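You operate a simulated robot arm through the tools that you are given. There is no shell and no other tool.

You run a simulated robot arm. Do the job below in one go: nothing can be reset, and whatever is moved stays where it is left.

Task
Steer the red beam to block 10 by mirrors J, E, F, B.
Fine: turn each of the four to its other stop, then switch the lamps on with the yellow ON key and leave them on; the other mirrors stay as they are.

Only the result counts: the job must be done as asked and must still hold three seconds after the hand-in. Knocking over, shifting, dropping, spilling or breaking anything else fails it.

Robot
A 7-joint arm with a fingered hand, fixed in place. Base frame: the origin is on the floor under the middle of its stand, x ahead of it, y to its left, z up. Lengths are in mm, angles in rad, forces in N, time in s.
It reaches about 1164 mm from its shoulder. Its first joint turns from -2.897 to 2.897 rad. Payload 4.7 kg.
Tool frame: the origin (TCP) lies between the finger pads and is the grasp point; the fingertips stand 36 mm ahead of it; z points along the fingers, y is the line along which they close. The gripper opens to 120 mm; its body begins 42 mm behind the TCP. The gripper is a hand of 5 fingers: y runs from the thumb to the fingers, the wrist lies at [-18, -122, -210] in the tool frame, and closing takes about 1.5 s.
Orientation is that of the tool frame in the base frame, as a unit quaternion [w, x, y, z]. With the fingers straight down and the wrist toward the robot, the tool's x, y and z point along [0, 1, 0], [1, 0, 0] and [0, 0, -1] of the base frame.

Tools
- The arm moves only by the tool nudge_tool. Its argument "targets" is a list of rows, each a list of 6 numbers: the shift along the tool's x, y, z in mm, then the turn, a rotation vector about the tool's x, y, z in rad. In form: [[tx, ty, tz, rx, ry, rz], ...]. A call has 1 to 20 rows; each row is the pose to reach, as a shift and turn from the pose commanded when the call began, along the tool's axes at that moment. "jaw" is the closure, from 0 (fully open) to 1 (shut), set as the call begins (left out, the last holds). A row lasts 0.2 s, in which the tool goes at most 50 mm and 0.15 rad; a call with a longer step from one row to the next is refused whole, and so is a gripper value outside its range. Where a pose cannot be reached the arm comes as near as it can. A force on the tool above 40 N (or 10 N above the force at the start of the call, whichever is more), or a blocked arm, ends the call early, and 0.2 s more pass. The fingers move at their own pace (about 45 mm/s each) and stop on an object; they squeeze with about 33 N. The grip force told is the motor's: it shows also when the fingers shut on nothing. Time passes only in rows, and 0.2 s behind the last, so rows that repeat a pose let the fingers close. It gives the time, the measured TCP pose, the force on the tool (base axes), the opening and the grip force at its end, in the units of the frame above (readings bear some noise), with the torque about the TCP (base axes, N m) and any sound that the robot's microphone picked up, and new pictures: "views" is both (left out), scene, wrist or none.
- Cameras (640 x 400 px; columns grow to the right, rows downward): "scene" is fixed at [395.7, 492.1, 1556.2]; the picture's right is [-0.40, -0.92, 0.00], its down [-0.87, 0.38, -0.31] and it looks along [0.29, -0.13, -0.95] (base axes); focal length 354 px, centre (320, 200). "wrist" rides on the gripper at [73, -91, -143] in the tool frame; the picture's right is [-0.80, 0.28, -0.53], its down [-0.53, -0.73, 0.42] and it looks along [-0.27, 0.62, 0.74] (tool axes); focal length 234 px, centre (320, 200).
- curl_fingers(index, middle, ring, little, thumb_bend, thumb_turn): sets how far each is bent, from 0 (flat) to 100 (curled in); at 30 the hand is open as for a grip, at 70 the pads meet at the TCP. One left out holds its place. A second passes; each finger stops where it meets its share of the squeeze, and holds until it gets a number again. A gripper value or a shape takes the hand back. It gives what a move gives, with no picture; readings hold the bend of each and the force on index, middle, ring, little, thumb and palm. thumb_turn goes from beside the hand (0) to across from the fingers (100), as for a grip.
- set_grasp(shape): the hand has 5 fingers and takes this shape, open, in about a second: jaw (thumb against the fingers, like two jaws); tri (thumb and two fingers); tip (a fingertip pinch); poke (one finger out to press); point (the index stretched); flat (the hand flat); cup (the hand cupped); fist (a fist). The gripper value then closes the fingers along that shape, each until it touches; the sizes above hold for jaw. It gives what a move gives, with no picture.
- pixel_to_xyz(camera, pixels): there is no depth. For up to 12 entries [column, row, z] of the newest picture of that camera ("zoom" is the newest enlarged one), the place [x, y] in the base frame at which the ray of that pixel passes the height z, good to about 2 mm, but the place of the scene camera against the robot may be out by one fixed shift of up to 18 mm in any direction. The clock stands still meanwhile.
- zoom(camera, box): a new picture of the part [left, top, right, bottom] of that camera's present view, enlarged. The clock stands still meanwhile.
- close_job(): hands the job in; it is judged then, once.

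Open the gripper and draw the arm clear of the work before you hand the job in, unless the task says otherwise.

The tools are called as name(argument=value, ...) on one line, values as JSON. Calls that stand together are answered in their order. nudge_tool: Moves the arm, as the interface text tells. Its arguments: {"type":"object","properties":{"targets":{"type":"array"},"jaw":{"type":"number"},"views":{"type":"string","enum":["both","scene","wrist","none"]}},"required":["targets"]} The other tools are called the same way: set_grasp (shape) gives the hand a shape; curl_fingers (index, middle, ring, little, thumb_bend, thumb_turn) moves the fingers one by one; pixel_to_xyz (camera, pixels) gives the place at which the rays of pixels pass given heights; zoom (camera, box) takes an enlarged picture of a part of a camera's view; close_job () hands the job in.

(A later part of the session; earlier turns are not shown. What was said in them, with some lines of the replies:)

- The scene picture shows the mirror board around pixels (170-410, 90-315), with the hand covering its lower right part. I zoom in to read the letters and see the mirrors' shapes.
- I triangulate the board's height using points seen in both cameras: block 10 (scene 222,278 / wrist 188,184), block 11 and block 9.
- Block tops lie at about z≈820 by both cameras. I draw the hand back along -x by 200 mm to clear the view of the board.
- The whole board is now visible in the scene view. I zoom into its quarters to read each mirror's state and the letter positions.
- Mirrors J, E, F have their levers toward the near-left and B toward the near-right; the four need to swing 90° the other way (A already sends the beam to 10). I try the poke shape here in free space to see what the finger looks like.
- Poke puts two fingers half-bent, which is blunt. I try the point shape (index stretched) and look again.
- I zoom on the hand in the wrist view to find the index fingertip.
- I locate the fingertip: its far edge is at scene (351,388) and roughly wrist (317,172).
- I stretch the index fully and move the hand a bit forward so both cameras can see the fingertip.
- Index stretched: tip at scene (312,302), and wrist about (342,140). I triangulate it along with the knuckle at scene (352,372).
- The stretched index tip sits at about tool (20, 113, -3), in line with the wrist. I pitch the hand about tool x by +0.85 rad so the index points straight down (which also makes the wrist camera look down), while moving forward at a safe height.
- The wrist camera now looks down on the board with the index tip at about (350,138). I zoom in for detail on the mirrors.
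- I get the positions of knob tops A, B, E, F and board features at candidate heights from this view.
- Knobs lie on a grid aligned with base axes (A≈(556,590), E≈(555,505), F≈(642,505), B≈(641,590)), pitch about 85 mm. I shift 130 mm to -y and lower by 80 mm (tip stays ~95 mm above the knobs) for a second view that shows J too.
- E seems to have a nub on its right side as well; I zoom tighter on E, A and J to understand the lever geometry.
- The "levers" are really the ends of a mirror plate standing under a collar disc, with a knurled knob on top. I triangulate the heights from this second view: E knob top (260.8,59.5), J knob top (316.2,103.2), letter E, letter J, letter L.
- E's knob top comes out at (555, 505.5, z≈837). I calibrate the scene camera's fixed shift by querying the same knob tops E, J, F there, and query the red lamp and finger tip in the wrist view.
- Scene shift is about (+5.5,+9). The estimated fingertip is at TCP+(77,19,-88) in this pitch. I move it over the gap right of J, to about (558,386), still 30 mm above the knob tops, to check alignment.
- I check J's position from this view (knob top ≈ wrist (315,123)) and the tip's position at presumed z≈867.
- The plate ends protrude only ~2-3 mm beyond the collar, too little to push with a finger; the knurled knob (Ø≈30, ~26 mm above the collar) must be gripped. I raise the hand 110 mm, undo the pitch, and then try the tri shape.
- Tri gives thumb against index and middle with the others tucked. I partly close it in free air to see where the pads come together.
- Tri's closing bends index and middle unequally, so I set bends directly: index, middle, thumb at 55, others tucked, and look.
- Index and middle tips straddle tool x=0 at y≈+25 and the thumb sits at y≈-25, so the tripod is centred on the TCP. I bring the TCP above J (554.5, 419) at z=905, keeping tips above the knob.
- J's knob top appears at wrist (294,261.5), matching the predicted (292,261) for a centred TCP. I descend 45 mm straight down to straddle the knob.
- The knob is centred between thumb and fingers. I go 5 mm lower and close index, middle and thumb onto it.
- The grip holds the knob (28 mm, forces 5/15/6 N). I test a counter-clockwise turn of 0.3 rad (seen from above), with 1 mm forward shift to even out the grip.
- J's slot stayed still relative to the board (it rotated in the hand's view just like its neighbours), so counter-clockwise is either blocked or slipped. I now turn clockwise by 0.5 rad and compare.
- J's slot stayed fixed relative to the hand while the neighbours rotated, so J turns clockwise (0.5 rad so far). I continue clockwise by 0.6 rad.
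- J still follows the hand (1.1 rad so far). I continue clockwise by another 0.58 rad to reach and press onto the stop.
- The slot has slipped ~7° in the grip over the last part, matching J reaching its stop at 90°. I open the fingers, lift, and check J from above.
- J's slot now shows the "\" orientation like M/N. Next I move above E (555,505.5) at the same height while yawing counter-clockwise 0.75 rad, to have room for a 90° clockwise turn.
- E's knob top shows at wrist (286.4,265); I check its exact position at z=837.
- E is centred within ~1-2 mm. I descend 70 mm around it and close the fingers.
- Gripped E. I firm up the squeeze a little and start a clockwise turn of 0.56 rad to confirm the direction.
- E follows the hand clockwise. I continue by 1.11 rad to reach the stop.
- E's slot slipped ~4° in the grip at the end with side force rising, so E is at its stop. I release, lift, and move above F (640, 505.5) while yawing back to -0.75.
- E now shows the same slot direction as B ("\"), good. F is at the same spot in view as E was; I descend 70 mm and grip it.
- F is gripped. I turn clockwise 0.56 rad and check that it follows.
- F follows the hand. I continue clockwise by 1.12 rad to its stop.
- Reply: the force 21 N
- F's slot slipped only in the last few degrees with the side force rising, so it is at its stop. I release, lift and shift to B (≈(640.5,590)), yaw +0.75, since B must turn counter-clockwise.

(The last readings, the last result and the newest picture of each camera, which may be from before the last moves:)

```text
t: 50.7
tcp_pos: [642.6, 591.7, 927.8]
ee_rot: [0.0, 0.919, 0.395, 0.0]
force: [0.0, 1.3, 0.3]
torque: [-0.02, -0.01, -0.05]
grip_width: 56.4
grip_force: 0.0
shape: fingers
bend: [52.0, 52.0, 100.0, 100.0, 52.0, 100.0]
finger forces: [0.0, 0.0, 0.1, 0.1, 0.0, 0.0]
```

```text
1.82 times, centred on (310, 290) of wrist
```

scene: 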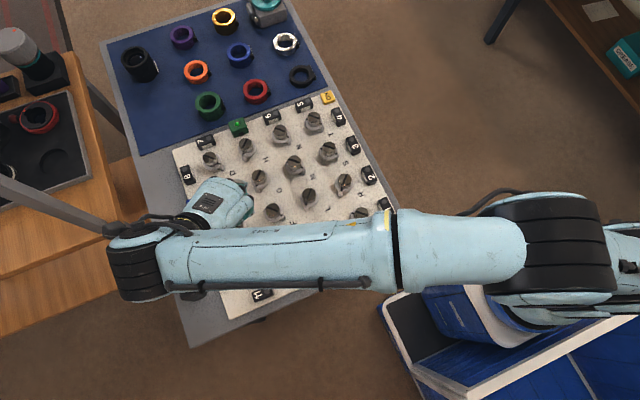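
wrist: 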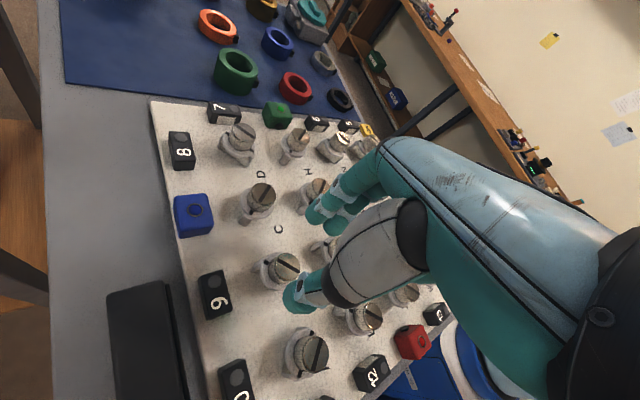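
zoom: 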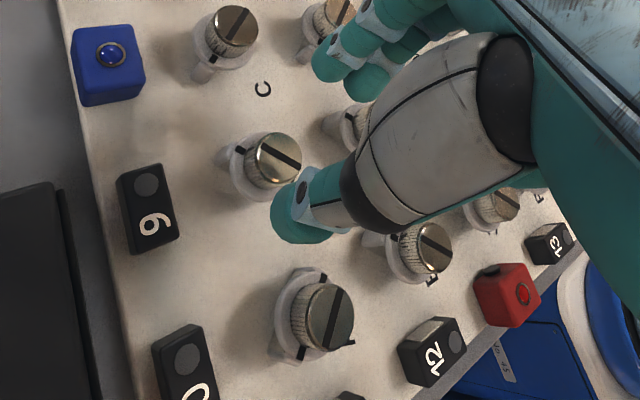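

B's knob top is at wrist (287.5,266.8); I check its position at z=837.

pixel_to_xyz(camera="wrist", pixels=[[287.5, 266.7, 837], [282.7, 266, 837]])

```text
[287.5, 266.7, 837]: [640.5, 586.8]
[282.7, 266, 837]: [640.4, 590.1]
```

B is centred to ~1 mm after allowing for the same bias as at E and F. I shift 1 mm, descend 70 mm and grip.

nudge_tool(targets=[[-1, 0.8, 25, 0, 0, 0], [-1, 0.8, 48, 0, 0, 0], [-1, 0.8, 60, 0, 0, 0], [-1, 0.8, 70.5, 0, 0, 0], [-1, 0.8, 70.5, 0, 0, 0]], views="none")

curl_fingers(index=74, middle=74, thumb_bend=74)

zoom(camera="wrist", box=[240, 160, 380, 300])

```text
t: 51.9
tcp_pos: [640.3, 589.2, 854.4]
ee_rot: [0.0, 0.919, 0.394, 0.0]
force: [-0.1, -0.6, 0.0]
torque: [0.04, 0.03, -0.01]
grip_width: 56.4
grip_force: 0.1
shape: fingers
bend: [52.0, 52.0, 100.0, 100.0, 52.0, 100.0]
finger forces: [0.1, 0.1, 0.0, 0.0, 0.0, 0.0]
```

```text
t: 52.9
tcp_pos: [641.5, 588.8, 854.6]
ee_rot: [0.001, 0.919, 0.394, -0.001]
force: [-0.4, -4.8, -7.8]
torque: [-0.03, 0.09, 0.04]
grip_width: 26.6
grip_force: 17.3
shape: fingers
bend: [61.0, 65.0, 100.0, 100.0, 63.0, 100.0]
finger forces: [9.9, 8.9, 0.0, 0.1, 15.8, 0.0]
```

```text
2.86 times, centred on (310, 230) of wrist
```

zoom: 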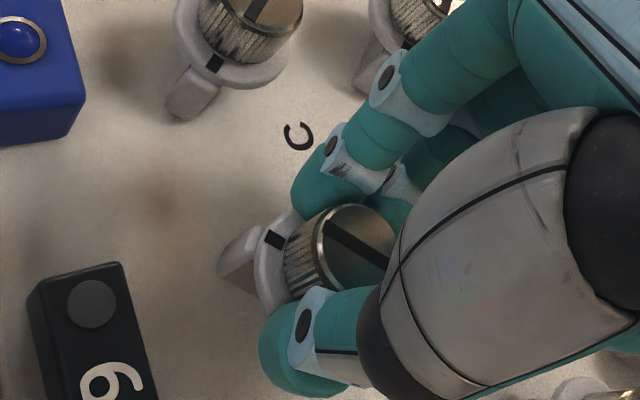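

B is gripped evenly. I turn counter-clockwise by 0.56 rad and check that it follows.

nudge_tool(targets=[[0, 0, 0, 0, 0, -0.14], [0, 0, 0, 0, 0, -0.28], [0, 0, 0, 0, 0, -0.42], [0, 0, 0, 0, 0, -0.56], [0, 0, 0, 0, 0, -0.56]], views="wrist")

zoom(camera="wrist", box=[240, 160, 380, 300])

```text
t: 54.1
tcp_pos: [641.4, 590.0, 854.9]
ee_rot: [0.0, 0.773, 0.634, 0.0]
force: [4.9, -2.5, -12.2]
torque: [-0.1, -0.11, 0.02]
grip_width: 26.8
grip_force: 17.2
shape: fingers
bend: [60.0, 65.0, 100.0, 100.0, 64.0, 100.0]
finger forces: [10.6, 9.5, 0.0, 0.0, 13.4, 0.1]
```

wrist: 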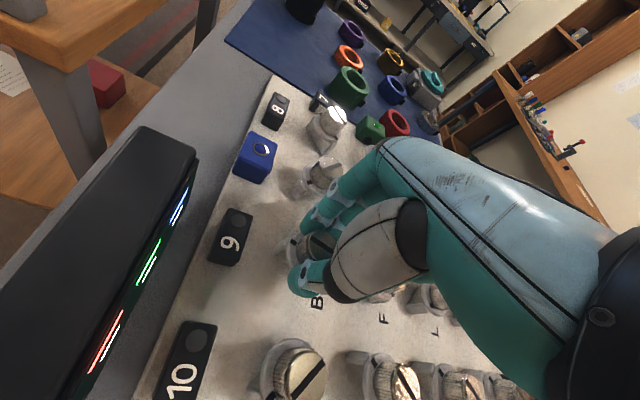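

```text
2.86 times, centred on (310, 230) of wrist
```

zoom: 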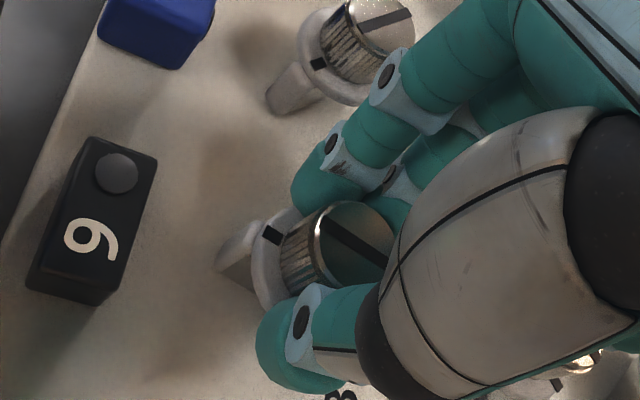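

B follows counter-clockwise. I continue by 1.12 rad to its stop.

nudge_tool(targets=[[0, 0, 0, 0, 0, -0.14], [0, 0, 0, 0, 0, -0.28], [0, 0, 0, 0, 0, -0.42], [0, 0, 0, 0, 0, -0.56], [0, 0, 0, 0, 0, -0.7], [0, 0, 0, 0, 0, -0.84], [0, 0, 0, 0, 0, -0.94], [0, 0, 0, 0, 0, -1.04], [0, 0, 0, 0, 0, -1.12], [0, 0, 0, 0, 0, -1.12]])

zoom(camera="wrist", box=[240, 160, 380, 300])

```text
t: 56.3
tcp_pos: [641.6, 589.9, 856.0]
ee_rot: [-0.001, 0.32, 0.948, 0.0]
force: [6.9, 4.6, -14.4]
torque: [0.11, -0.21, -0.09]
grip_width: 26.7
grip_force: 16.6
shape: fingers
bend: [59.0, 65.0, 100.0, 100.0, 64.0, 100.0]
finger forces: [12.0, 10.3, 0.1, 0.1, 11.7, 0.1]
```

scene: 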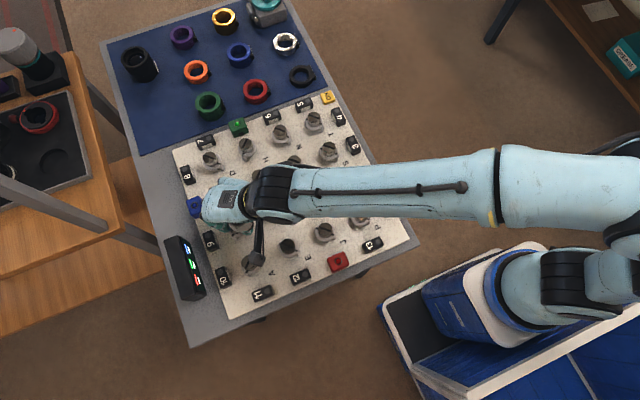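
wrist: 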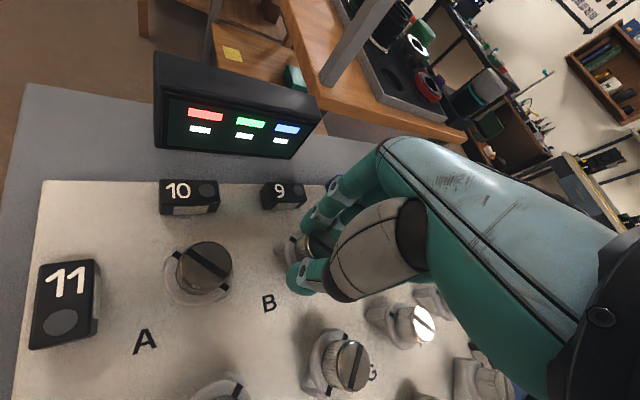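

```text
2.86 times, centred on (310, 230) of wrist
```

zoom: 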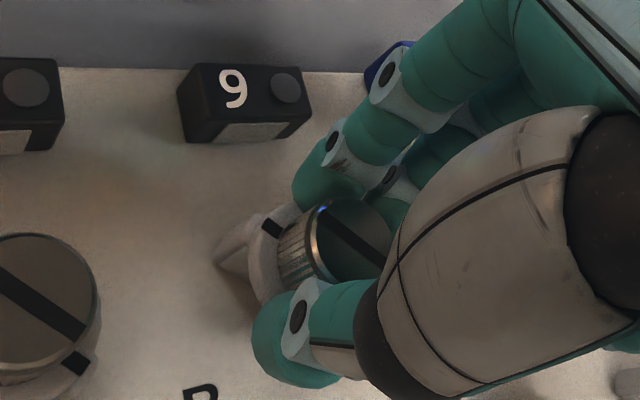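

B's slot slipped ~6° relative to the hand at the end, i.e. it reached its stop. I release, lift by 110 mm and yaw back to 0.

curl_fingers(index=52, middle=52, thumb_bend=52)

nudge_tool(targets=[[0, 0, -25, 0, 0, 0], [0, 0, -50, 0, 0, 0], [0, 0, -75, 0, 0, 0], [0, 0, -110, 0, 0, 0.12], [0, 0, -140, 0, 0, 0.26], [0, 0, -140, 0, 0, 0.4], [0, 0, -140, 0, 0, 0.54], [0, 0, -140, 0, 0, 0.68], [0, 0, -140, 0, 0, 0.82], [0, 0, -140, 0, 0, 0.93], [0, 0, -140, 0, 0, 0.93]])

zoom(camera="scene", box=[190, 130, 350, 290])

```text
t: 57.3
tcp_pos: [640.6, 588.5, 856.0]
ee_rot: [0.0, 0.32, 0.947, 0.0]
force: [0.1, 0.4, -0.1]
torque: [0.02, 0.0, 0.0]
grip_width: 56.3
grip_force: 0.0
shape: fingers
bend: [52.0, 52.0, 100.0, 100.0, 52.0, 100.0]
finger forces: [0.1, 0.0, 0.0, 0.1, 0.1, 0.0]
```

```text
t: 59.7
tcp_pos: [639.2, 589.7, 996.2]
ee_rot: [0.0, 0.711, 0.703, -0.001]
force: [-0.1, 1.0, -0.2]
torque: [0.0, 0.01, -0.01]
grip_width: 56.4
grip_force: 0.0
shape: fingers
bend: [52.0, 52.0, 100.0, 100.0, 52.0, 100.0]
finger forces: [0.1, 0.1, 0.1, 0.0, 0.1, 0.1]
```

scene: 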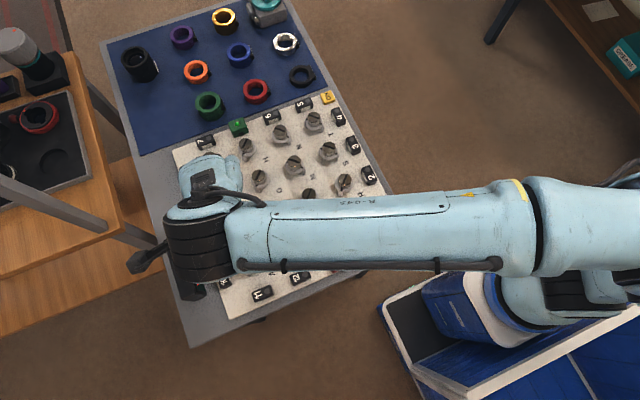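
wrist: 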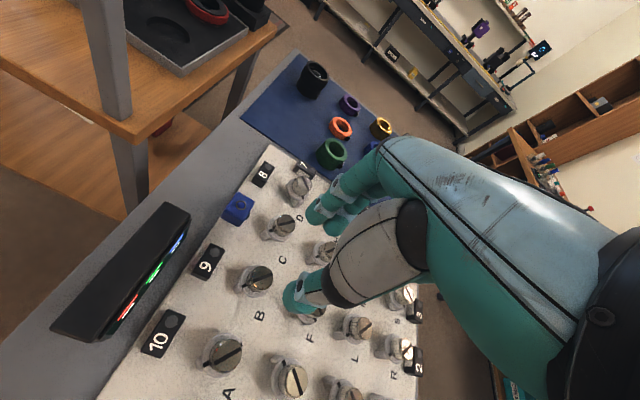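

```text
2.50 times, centred on (270, 210) of scene
```

zoom: 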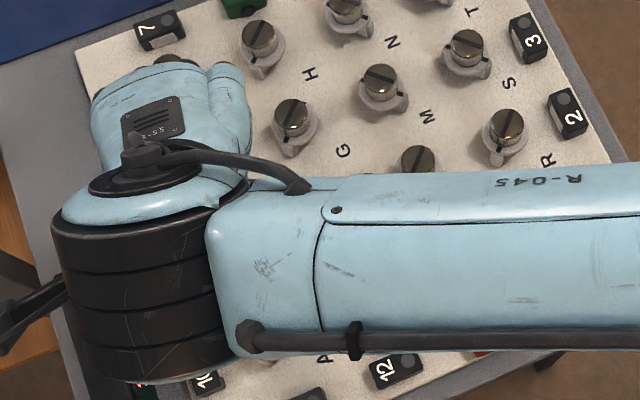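

B's slot now shows "/". Next the ON key: I move across toward (750,270) at higher z, then straighten the index.

nudge_tool(targets=[[-35, 5, -30, 0, 0, 0], [-75, 15, -50, 0, 0, 0], [-118, 28, -60, 0, 0, 0], [-160, 42, -60, 0, 0, 0], [-202, 56, -60, 0, 0, 0], [-244, 70, -60, 0, 0, 0], [-284, 80, -60, 0, 0, 0], [-320, 90, -60, 0, 0, 0], [-320, 90, -60, 0, 0, 0]], views="none")

curl_fingers(index=0, middle=100, ring=100, little=100, thumb_bend=100, thumb_turn=100)

nudge_tool(targets=[[0, 0, 0, 0.14, 0, 0], [0, 0, 0, 0.28, 0, 0], [0, 0, 0, 0.42, 0, 0], [0, 0, 0, 0.56, 0, 0], [0, 0, 0, 0.7, 0, 0], [0, 0, 0, 0.85, 0, 0], [0, 0, 0, 0.85, 0, 0]])

zoom(camera="wrist", box=[240, 60, 420, 180])

zoom(camera="scene", box=[170, 130, 350, 310])

```text
t: 61.7
tcp_pos: [727.6, 267.8, 1055.6]
ee_rot: [0.0, 0.71, 0.704, 0.0]
force: [0.7, -0.8, 0.7]
torque: [-0.03, 0.04, -0.01]
grip_width: 56.5
grip_force: 0.2
shape: fingers
bend: [52.0, 52.0, 100.0, 100.0, 52.0, 100.0]
finger forces: [0.1, 0.0, 0.0, 0.1, 0.0, 0.0]
```

```text
t: 62.7
tcp_pos: [728.7, 268.2, 1055.4]
ee_rot: [0.0, 0.71, 0.704, 0.0]
force: [-1.4, 0.0, 0.1]
torque: [0.02, 0.02, 0.0]
grip_width: 56.7
grip_force: 0.1
shape: fingers
bend: [0.0, 100.0, 100.0, 100.0, 100.0, 100.0]
finger forces: [0.0, 0.1, 0.0, 0.0, 0.0, 0.0]
```

```text
t: 64.3
tcp_pos: [727.7, 269.0, 1056.5]
ee_rot: [-0.293, 0.646, 0.641, -0.291]
force: [0.9, -0.2, 0.2]
torque: [0.01, 0.02, -0.01]
grip_width: 56.5
grip_force: 0.0
shape: fingers
bend: [0.0, 100.0, 100.0, 100.0, 100.0, 100.0]
finger forces: [0.0, 0.1, 0.0, 0.1, 0.0, 0.1]
```

scene: 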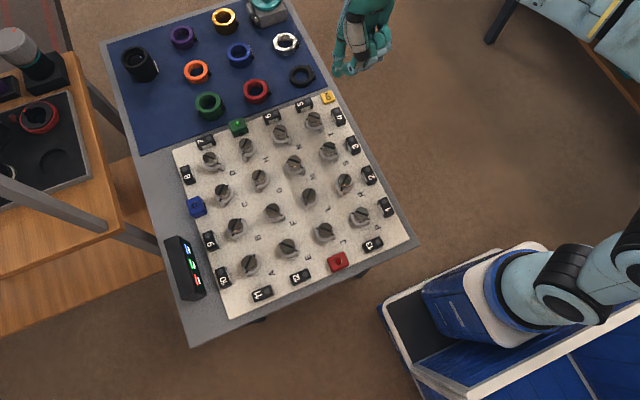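
wrist: 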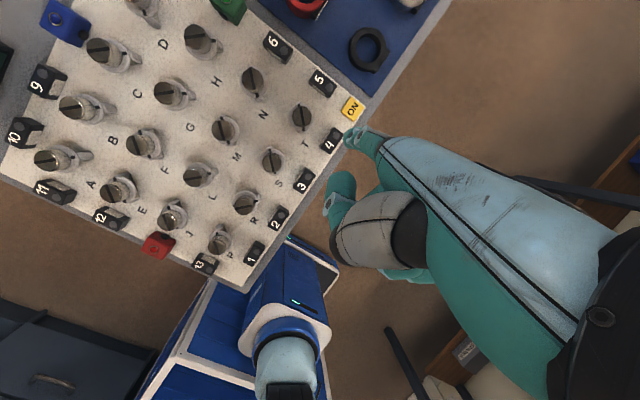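

```text
3.33 times, centred on (330, 120) of wrist
```

zoom: 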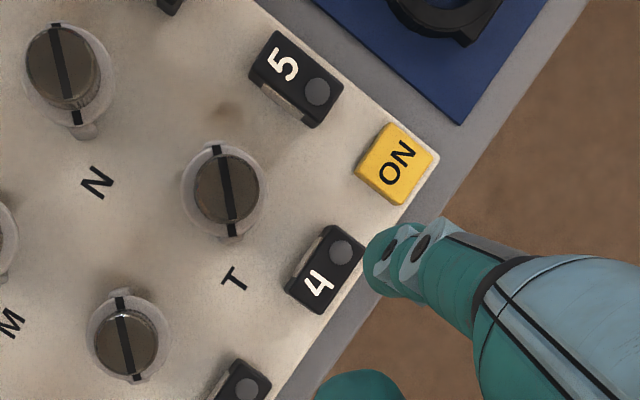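

```text
2.22 times, centred on (260, 220) of scene
```

zoom: 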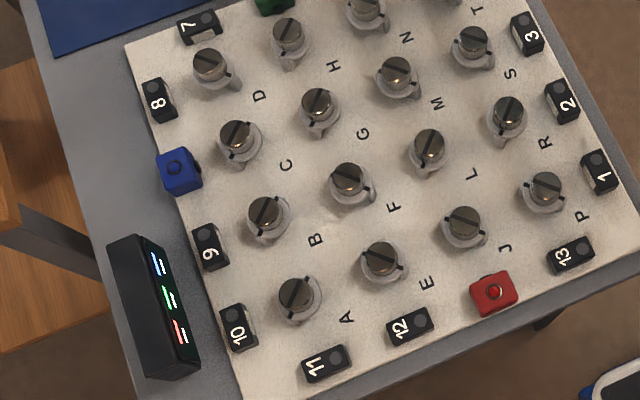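

All mirrors are in view now: J, E, F show "\" and B "/". I zoom closer on them to compare slot angles with untouched mirrors, and check the ON key's position (wrist ≈(350,109)).

zoom(camera="scene", box=[220, 190, 380, 290])

zoom(camera="wrist", box=[20, 60, 280, 260])

pixel_to_xyz(camera="wrist", pixels=[[351.5, 108.5, 800], [351.5, 108.5, 810], [351.5, 108.5, 820], [302, 116.5, 837], [346, 138, 968], [330, 137, 815], [344, 102, 810], [362.5, 106, 810], [355.5, 117.5, 810], [338, 114.5, 810], [351, 99, 810]])

```text
4.00 times, centred on (300, 240) of scene
```

zoom: 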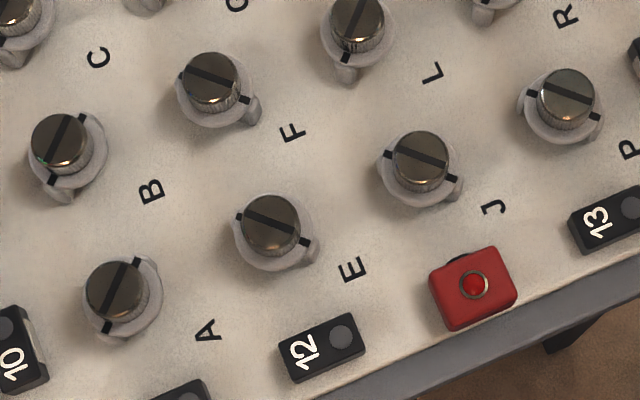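

```text
2.00 times, centred on (150, 160) of wrist
```

zoom: 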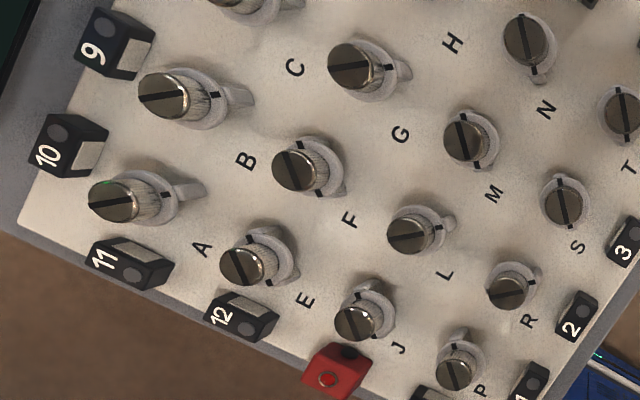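

```text
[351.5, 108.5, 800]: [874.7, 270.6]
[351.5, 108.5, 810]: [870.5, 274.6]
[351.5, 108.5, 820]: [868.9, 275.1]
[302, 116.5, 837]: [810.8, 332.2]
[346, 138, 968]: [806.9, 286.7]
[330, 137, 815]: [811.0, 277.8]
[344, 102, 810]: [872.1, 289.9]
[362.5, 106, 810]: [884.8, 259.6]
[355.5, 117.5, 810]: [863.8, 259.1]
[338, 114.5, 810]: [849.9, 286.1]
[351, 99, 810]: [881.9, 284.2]
```

All four are turned and slot angles match the untouched mirrors (J/E/F like P/M; B like A). The ON key is near (871,272), top about z≈798; the tip is at about (806,287,968). I bring the tip above the key at z≈868.

nudge_tool(targets=[[-5, 30, -10, 0, 0, 0], [-10, 60, -10, 0, 0, 0], [-15.5, 90, 0, 0, 0, 0], [-15.5, 118.7, 16.4, 0, 0, 0], [-15.5, 118.7, 16.4, 0, 0, 0]])

zoom(camera="wrist", box=[280, 80, 420, 180])

zoom(camera="scene", box=[290, 40, 410, 140])

```text
t: 65.5
tcp_pos: [794.9, 254.4, 957.3]
ee_rot: [-0.293, 0.648, 0.64, -0.29]
force: [0.2, 0.1, -0.9]
torque: [-0.01, 0.01, 0.01]
grip_width: 56.7
grip_force: 0.1
shape: fingers
bend: [0.0, 100.0, 100.0, 100.0, 100.0, 100.0]
finger forces: [0.0, 0.0, 0.0, 0.1, 0.0, 0.1]
```

scene: 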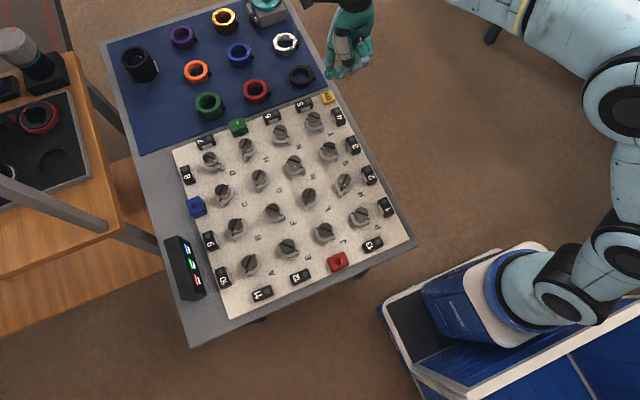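
wrist: 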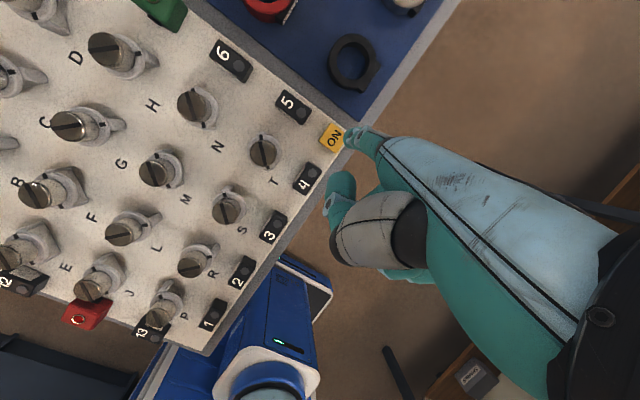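

```text
4.00 times, centred on (350, 130) of wrist
```

zoom: 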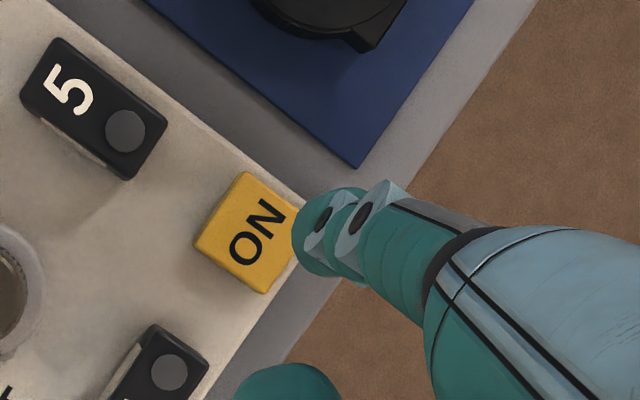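

```text
4.00 times, centred on (350, 90) of scene
```

zoom: 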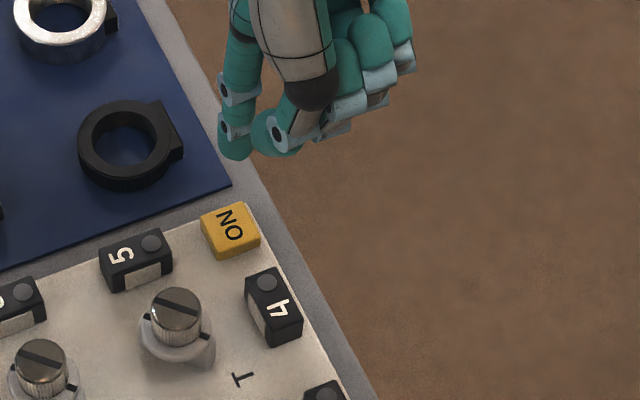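

I compute the key's location in this closer view (centre at wrist (332.5,138)) versus the tip's (about (347,139) at z≈869).

pixel_to_xyz(camera="wrist", pixels=[[332.5, 138, 790], [332.5, 138, 800], [332.5, 138, 810], [332.5, 138, 820], [347, 139, 869], [347, 139, 860], [333.5, 122.5, 800], [348, 132, 800], [335.5, 152, 800], [318, 140, 800]])

```text
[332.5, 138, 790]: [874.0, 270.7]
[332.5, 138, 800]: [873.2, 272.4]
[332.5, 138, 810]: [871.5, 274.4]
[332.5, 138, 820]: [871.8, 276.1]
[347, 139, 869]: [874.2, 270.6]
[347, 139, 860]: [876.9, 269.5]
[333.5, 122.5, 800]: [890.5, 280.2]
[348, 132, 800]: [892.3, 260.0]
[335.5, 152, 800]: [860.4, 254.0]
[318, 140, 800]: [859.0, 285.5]
```

The tip is right above the key (873,273). I descend 60 mm and look.

nudge_tool(targets=[[0, 15, 13.2, 0, 0, 0], [0, 30, 26.4, 0, 0, 0], [0, 39, 34.3, 0, 0, 0], [0, 45.1, 39.6, 0, 0, 0], [0, 45.1, 39.6, 0, 0, 0]])

zoom(camera="wrist", box=[280, 80, 420, 180])

zoom(camera="scene", box=[290, 40, 410, 140])

```text
t: 66.7
tcp_pos: [793.8, 254.1, 896.5]
ee_rot: [-0.294, 0.647, 0.641, -0.29]
force: [-0.5, -0.3, 0.4]
torque: [-0.01, 0.03, -0.02]
grip_width: 56.8
grip_force: 0.0
shape: fingers
bend: [0.0, 100.0, 100.0, 100.0, 100.0, 100.0]
finger forces: [0.1, 0.0, 0.1, 0.0, 0.1, 0.1]
```

scene: 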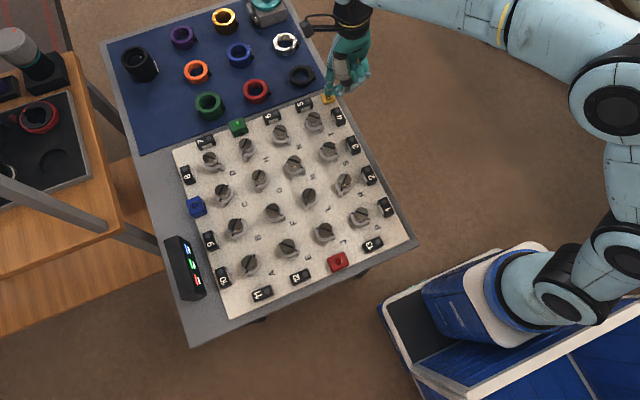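
wrist: 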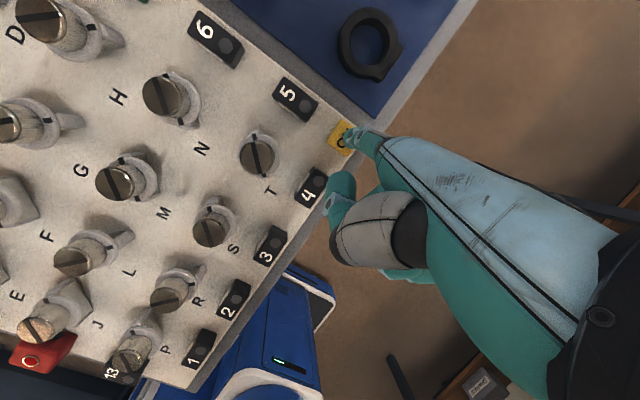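

```text
4.00 times, centred on (350, 130) of wrist
```

zoom: 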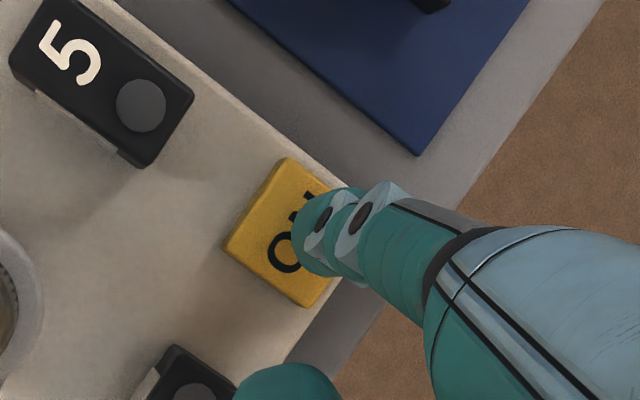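

```text
4.00 times, centred on (350, 90) of scene
```

zoom: 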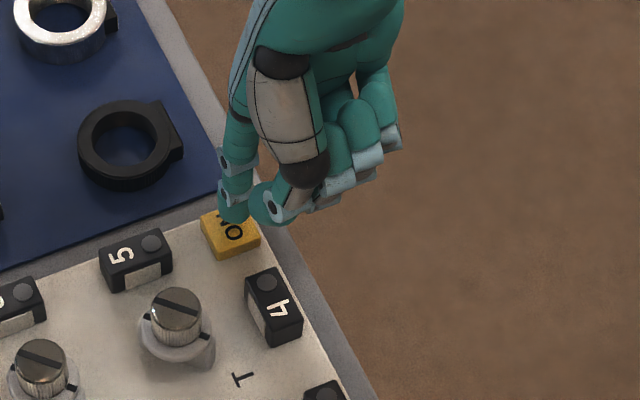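

The tip is over the key, a little to the right; I shift 4 mm to +y and descend in small steps until contact.

nudge_tool(targets=[[4, -1.3, 1.5, 0, 0, 0], [4, 1.7, 4.1, 0, 0, 0], [4, 4.0, 6.1, 0, 0, 0], [4, 5.5, 7.4, 0, 0, 0], [4, 5.5, 7.4, 0, 0, 0]], views="scene")

zoom(camera="wrist", box=[300, 90, 400, 170])

```text
t: 67.9
tcp_pos: [791.8, 256.2, 887.5]
ee_rot: [-0.293, 0.648, 0.64, -0.29]
force: [0.1, 0.3, 3.5]
torque: [0.05, -0.27, 0.01]
grip_width: 56.7
grip_force: 0.9
shape: fingers
bend: [0.0, 100.0, 100.0, 100.0, 100.0, 100.0]
finger forces: [2.9, 0.0, 0.1, 0.0, 0.0, 0.0]
heard: click
```

scene: 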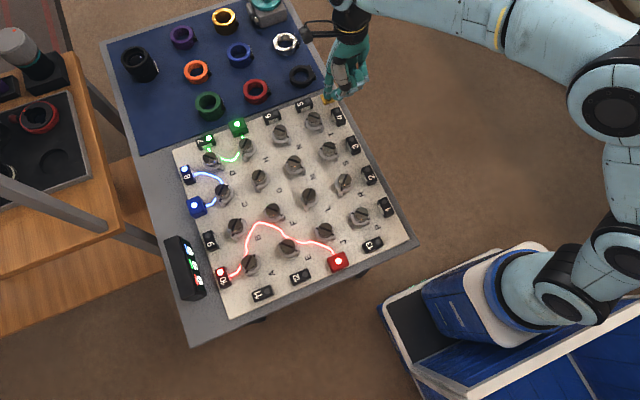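

```text
5.00 times, centred on (350, 130) of wrist
```

zoom: 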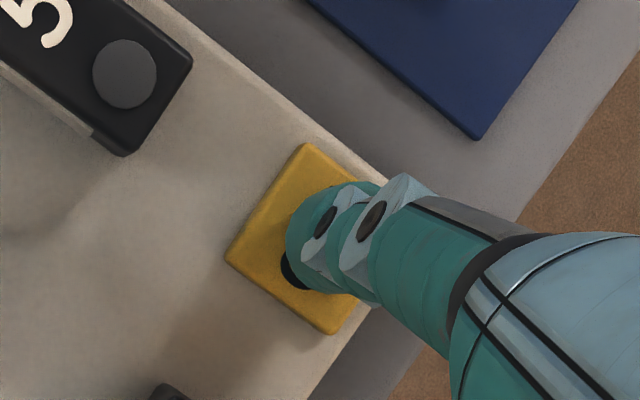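

A click was heard and the beams are lit: red runs J-E-F-B-A to block 10. I lift the finger straight up off the key.

nudge_tool(targets=[[0, -15, -13.2, 0, 0, 0], [0, -37.6, -33, 0, 0, 0], [0, -67.6, -59.4, 0, 0, 0], [0, -97.7, -85.8, 0, 0, 0], [0, -112.7, -99, 0, 0, 0], [0, -112.7, -99, 0, 0, 0]])

zoom(camera="scene", box=[170, 90, 410, 310])

```text
t: 69.3
tcp_pos: [792.8, 256.1, 1037.5]
ee_rot: [-0.293, 0.647, 0.641, -0.29]
force: [-0.4, 0.8, 0.6]
torque: [-0.02, 0.03, -0.01]
grip_width: 56.6
grip_force: 0.0
shape: fingers
bend: [0.0, 100.0, 100.0, 100.0, 100.0, 100.0]
finger forces: [0.1, 0.1, 0.1, 0.1, 0.0, 0.1]
```

scene: 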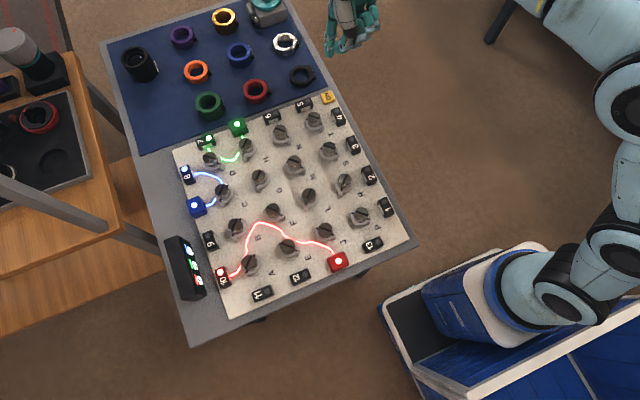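
wrist: 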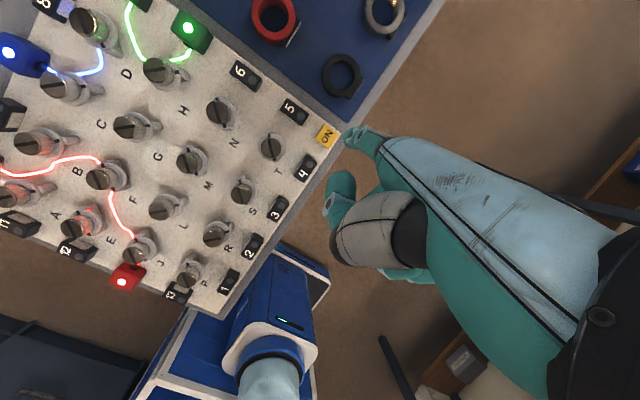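

```text
1.82 times, centred on (290, 200) of scene
```

zoom: 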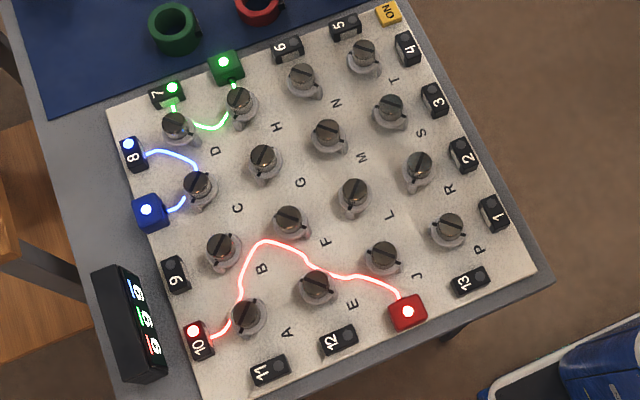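

Block 10 is lit red and the lamps stay on. I check the console, then draw the arm back, undo the pitch and open the hand.

zoom(camera="scene", box=[160, 220, 280, 310])

nudge_tool(targets=[[0, -40, 5, 0, 0, 0], [0, -65, 30, -0.14, 0, 0], [0, -90, 52, -0.28, 0, 0], [0, -115, 75, -0.42, 0, 0], [0, -140, 97, -0.56, 0, 0], [0, -165, 118, -0.7, 0, 0], [0, -190, 135, -0.85, 0, 0], [0, -210, 148, -0.85, 0, 0], [0, -210, 148, -0.85, 0, 0]], views="none")

set_grasp(shape="jaw")

nudge_tool(targets=[[0, -40, -20, 0, 0, 0], [0, -80, -20, 0, 0, 0], [0, -120, -20, 0, 0, 0], [0, -120, -20, 0, 0, 0]], jaw=0)

zoom(camera="scene", box=[170, 90, 410, 310])

```text
4.44 times, centred on (220, 265) of scene
```

zoom: 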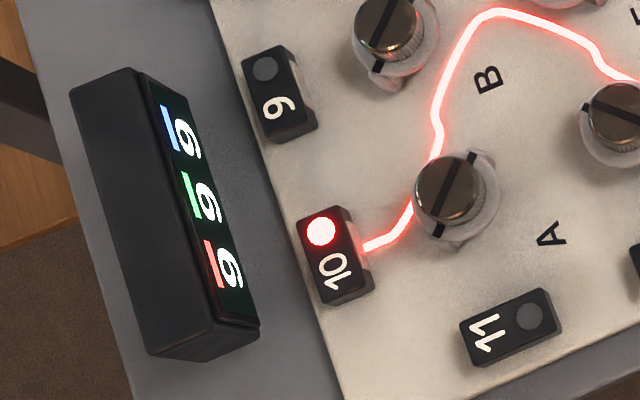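

```text
t: 71.3
tcp_pos: [541.2, 259.3, 1097.4]
ee_rot: [0.0, 0.711, 0.703, 0.0]
force: [0.0, -0.2, -0.6]
torque: [-0.02, 0.0, 0.0]
grip_width: 56.7
grip_force: 0.0
shape: fingers
bend: [0.0, 100.0, 100.0, 100.0, 100.0, 100.0]
finger forces: [0.0, 0.0, 0.0, 0.0, 0.1, 0.1]
```

```text
t: 72.2
tcp_pos: [540.3, 257.9, 1096.9]
ee_rot: [0.0, 0.711, 0.703, 0.0]
force: [-0.8, 0.5, 0.0]
torque: [-0.05, 0.02, -0.02]
grip_width: 119.5
grip_force: 0.1
shape: jaw
bend: [30.0, 30.0, 30.0, 30.0, 30.0, 98.0]
finger forces: [0.0, 0.1, 0.0, 0.0, 0.0, 0.1]
```

```text
t: 73.2
tcp_pos: [419.8, 259.4, 1117.2]
ee_rot: [-0.001, 0.711, 0.703, 0.0]
force: [0.6, -0.5, 0.7]
torque: [0.0, 0.0, 0.04]
grip_width: 119.7
grip_force: 0.1
shape: jaw
bend: [30.0, 30.0, 30.0, 30.0, 30.0, 98.0]
finger forces: [0.0, 0.0, 0.1, 0.1, 0.0, 0.0]
```

scene: 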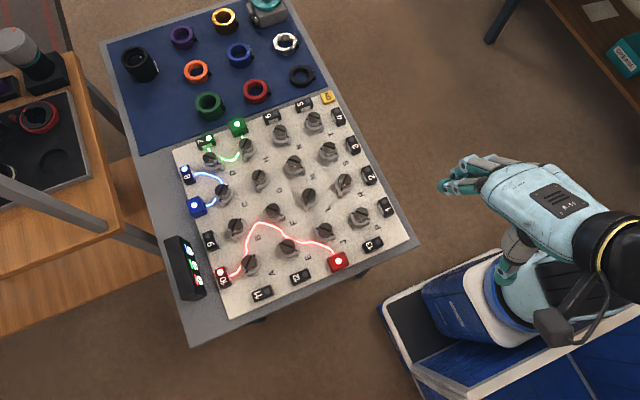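
wrist: 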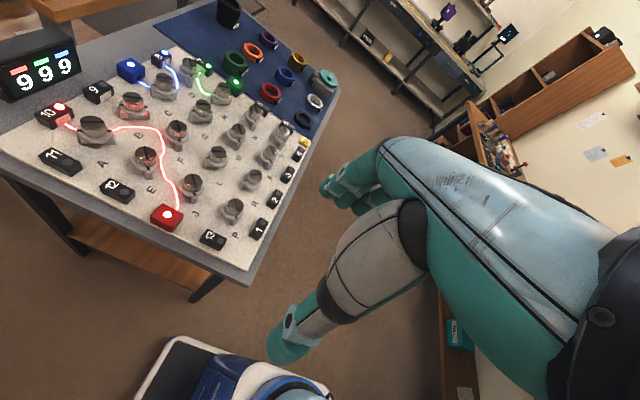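

```text
1.82 times, centred on (290, 200) of scene
```

zoom: 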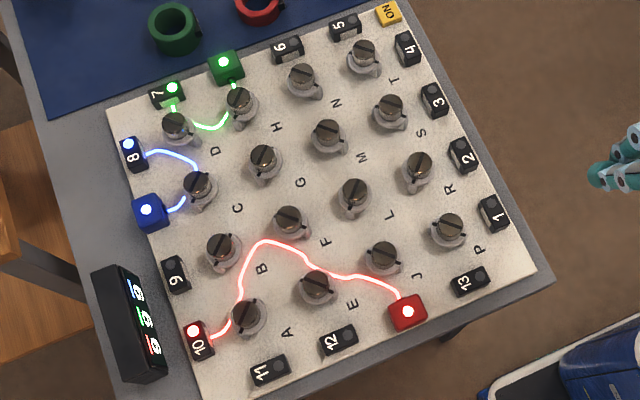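

The lamps are on, block 10 is lit red, and the console reads 9 for all three beams. The other mirrors are as they were, and the hand is open and clear of the board, so I hand in.

close_job()

```text
The job is handed in.
```

The red beam now runs from its lamp by J, E, F and B, then off mirror A, to block 10, which is lit red. I handed the job in with the lamps on.

- **Mirrors:** J, E, F and B are each turned to their other stop. A was already set to send the beam to 10, and the remaining mirrors look unchanged in the final pictures.
- **Lamps:** One press of the yellow ON key gave a click. The beams lit and stayed on after I lifted the finger.
- **Console:** It reads 9 for all three beams. I don't know what scale that is on.
- **Arm:** The hand was open and clear of the board at the hand-in. I saw nothing knocked over or shifted.
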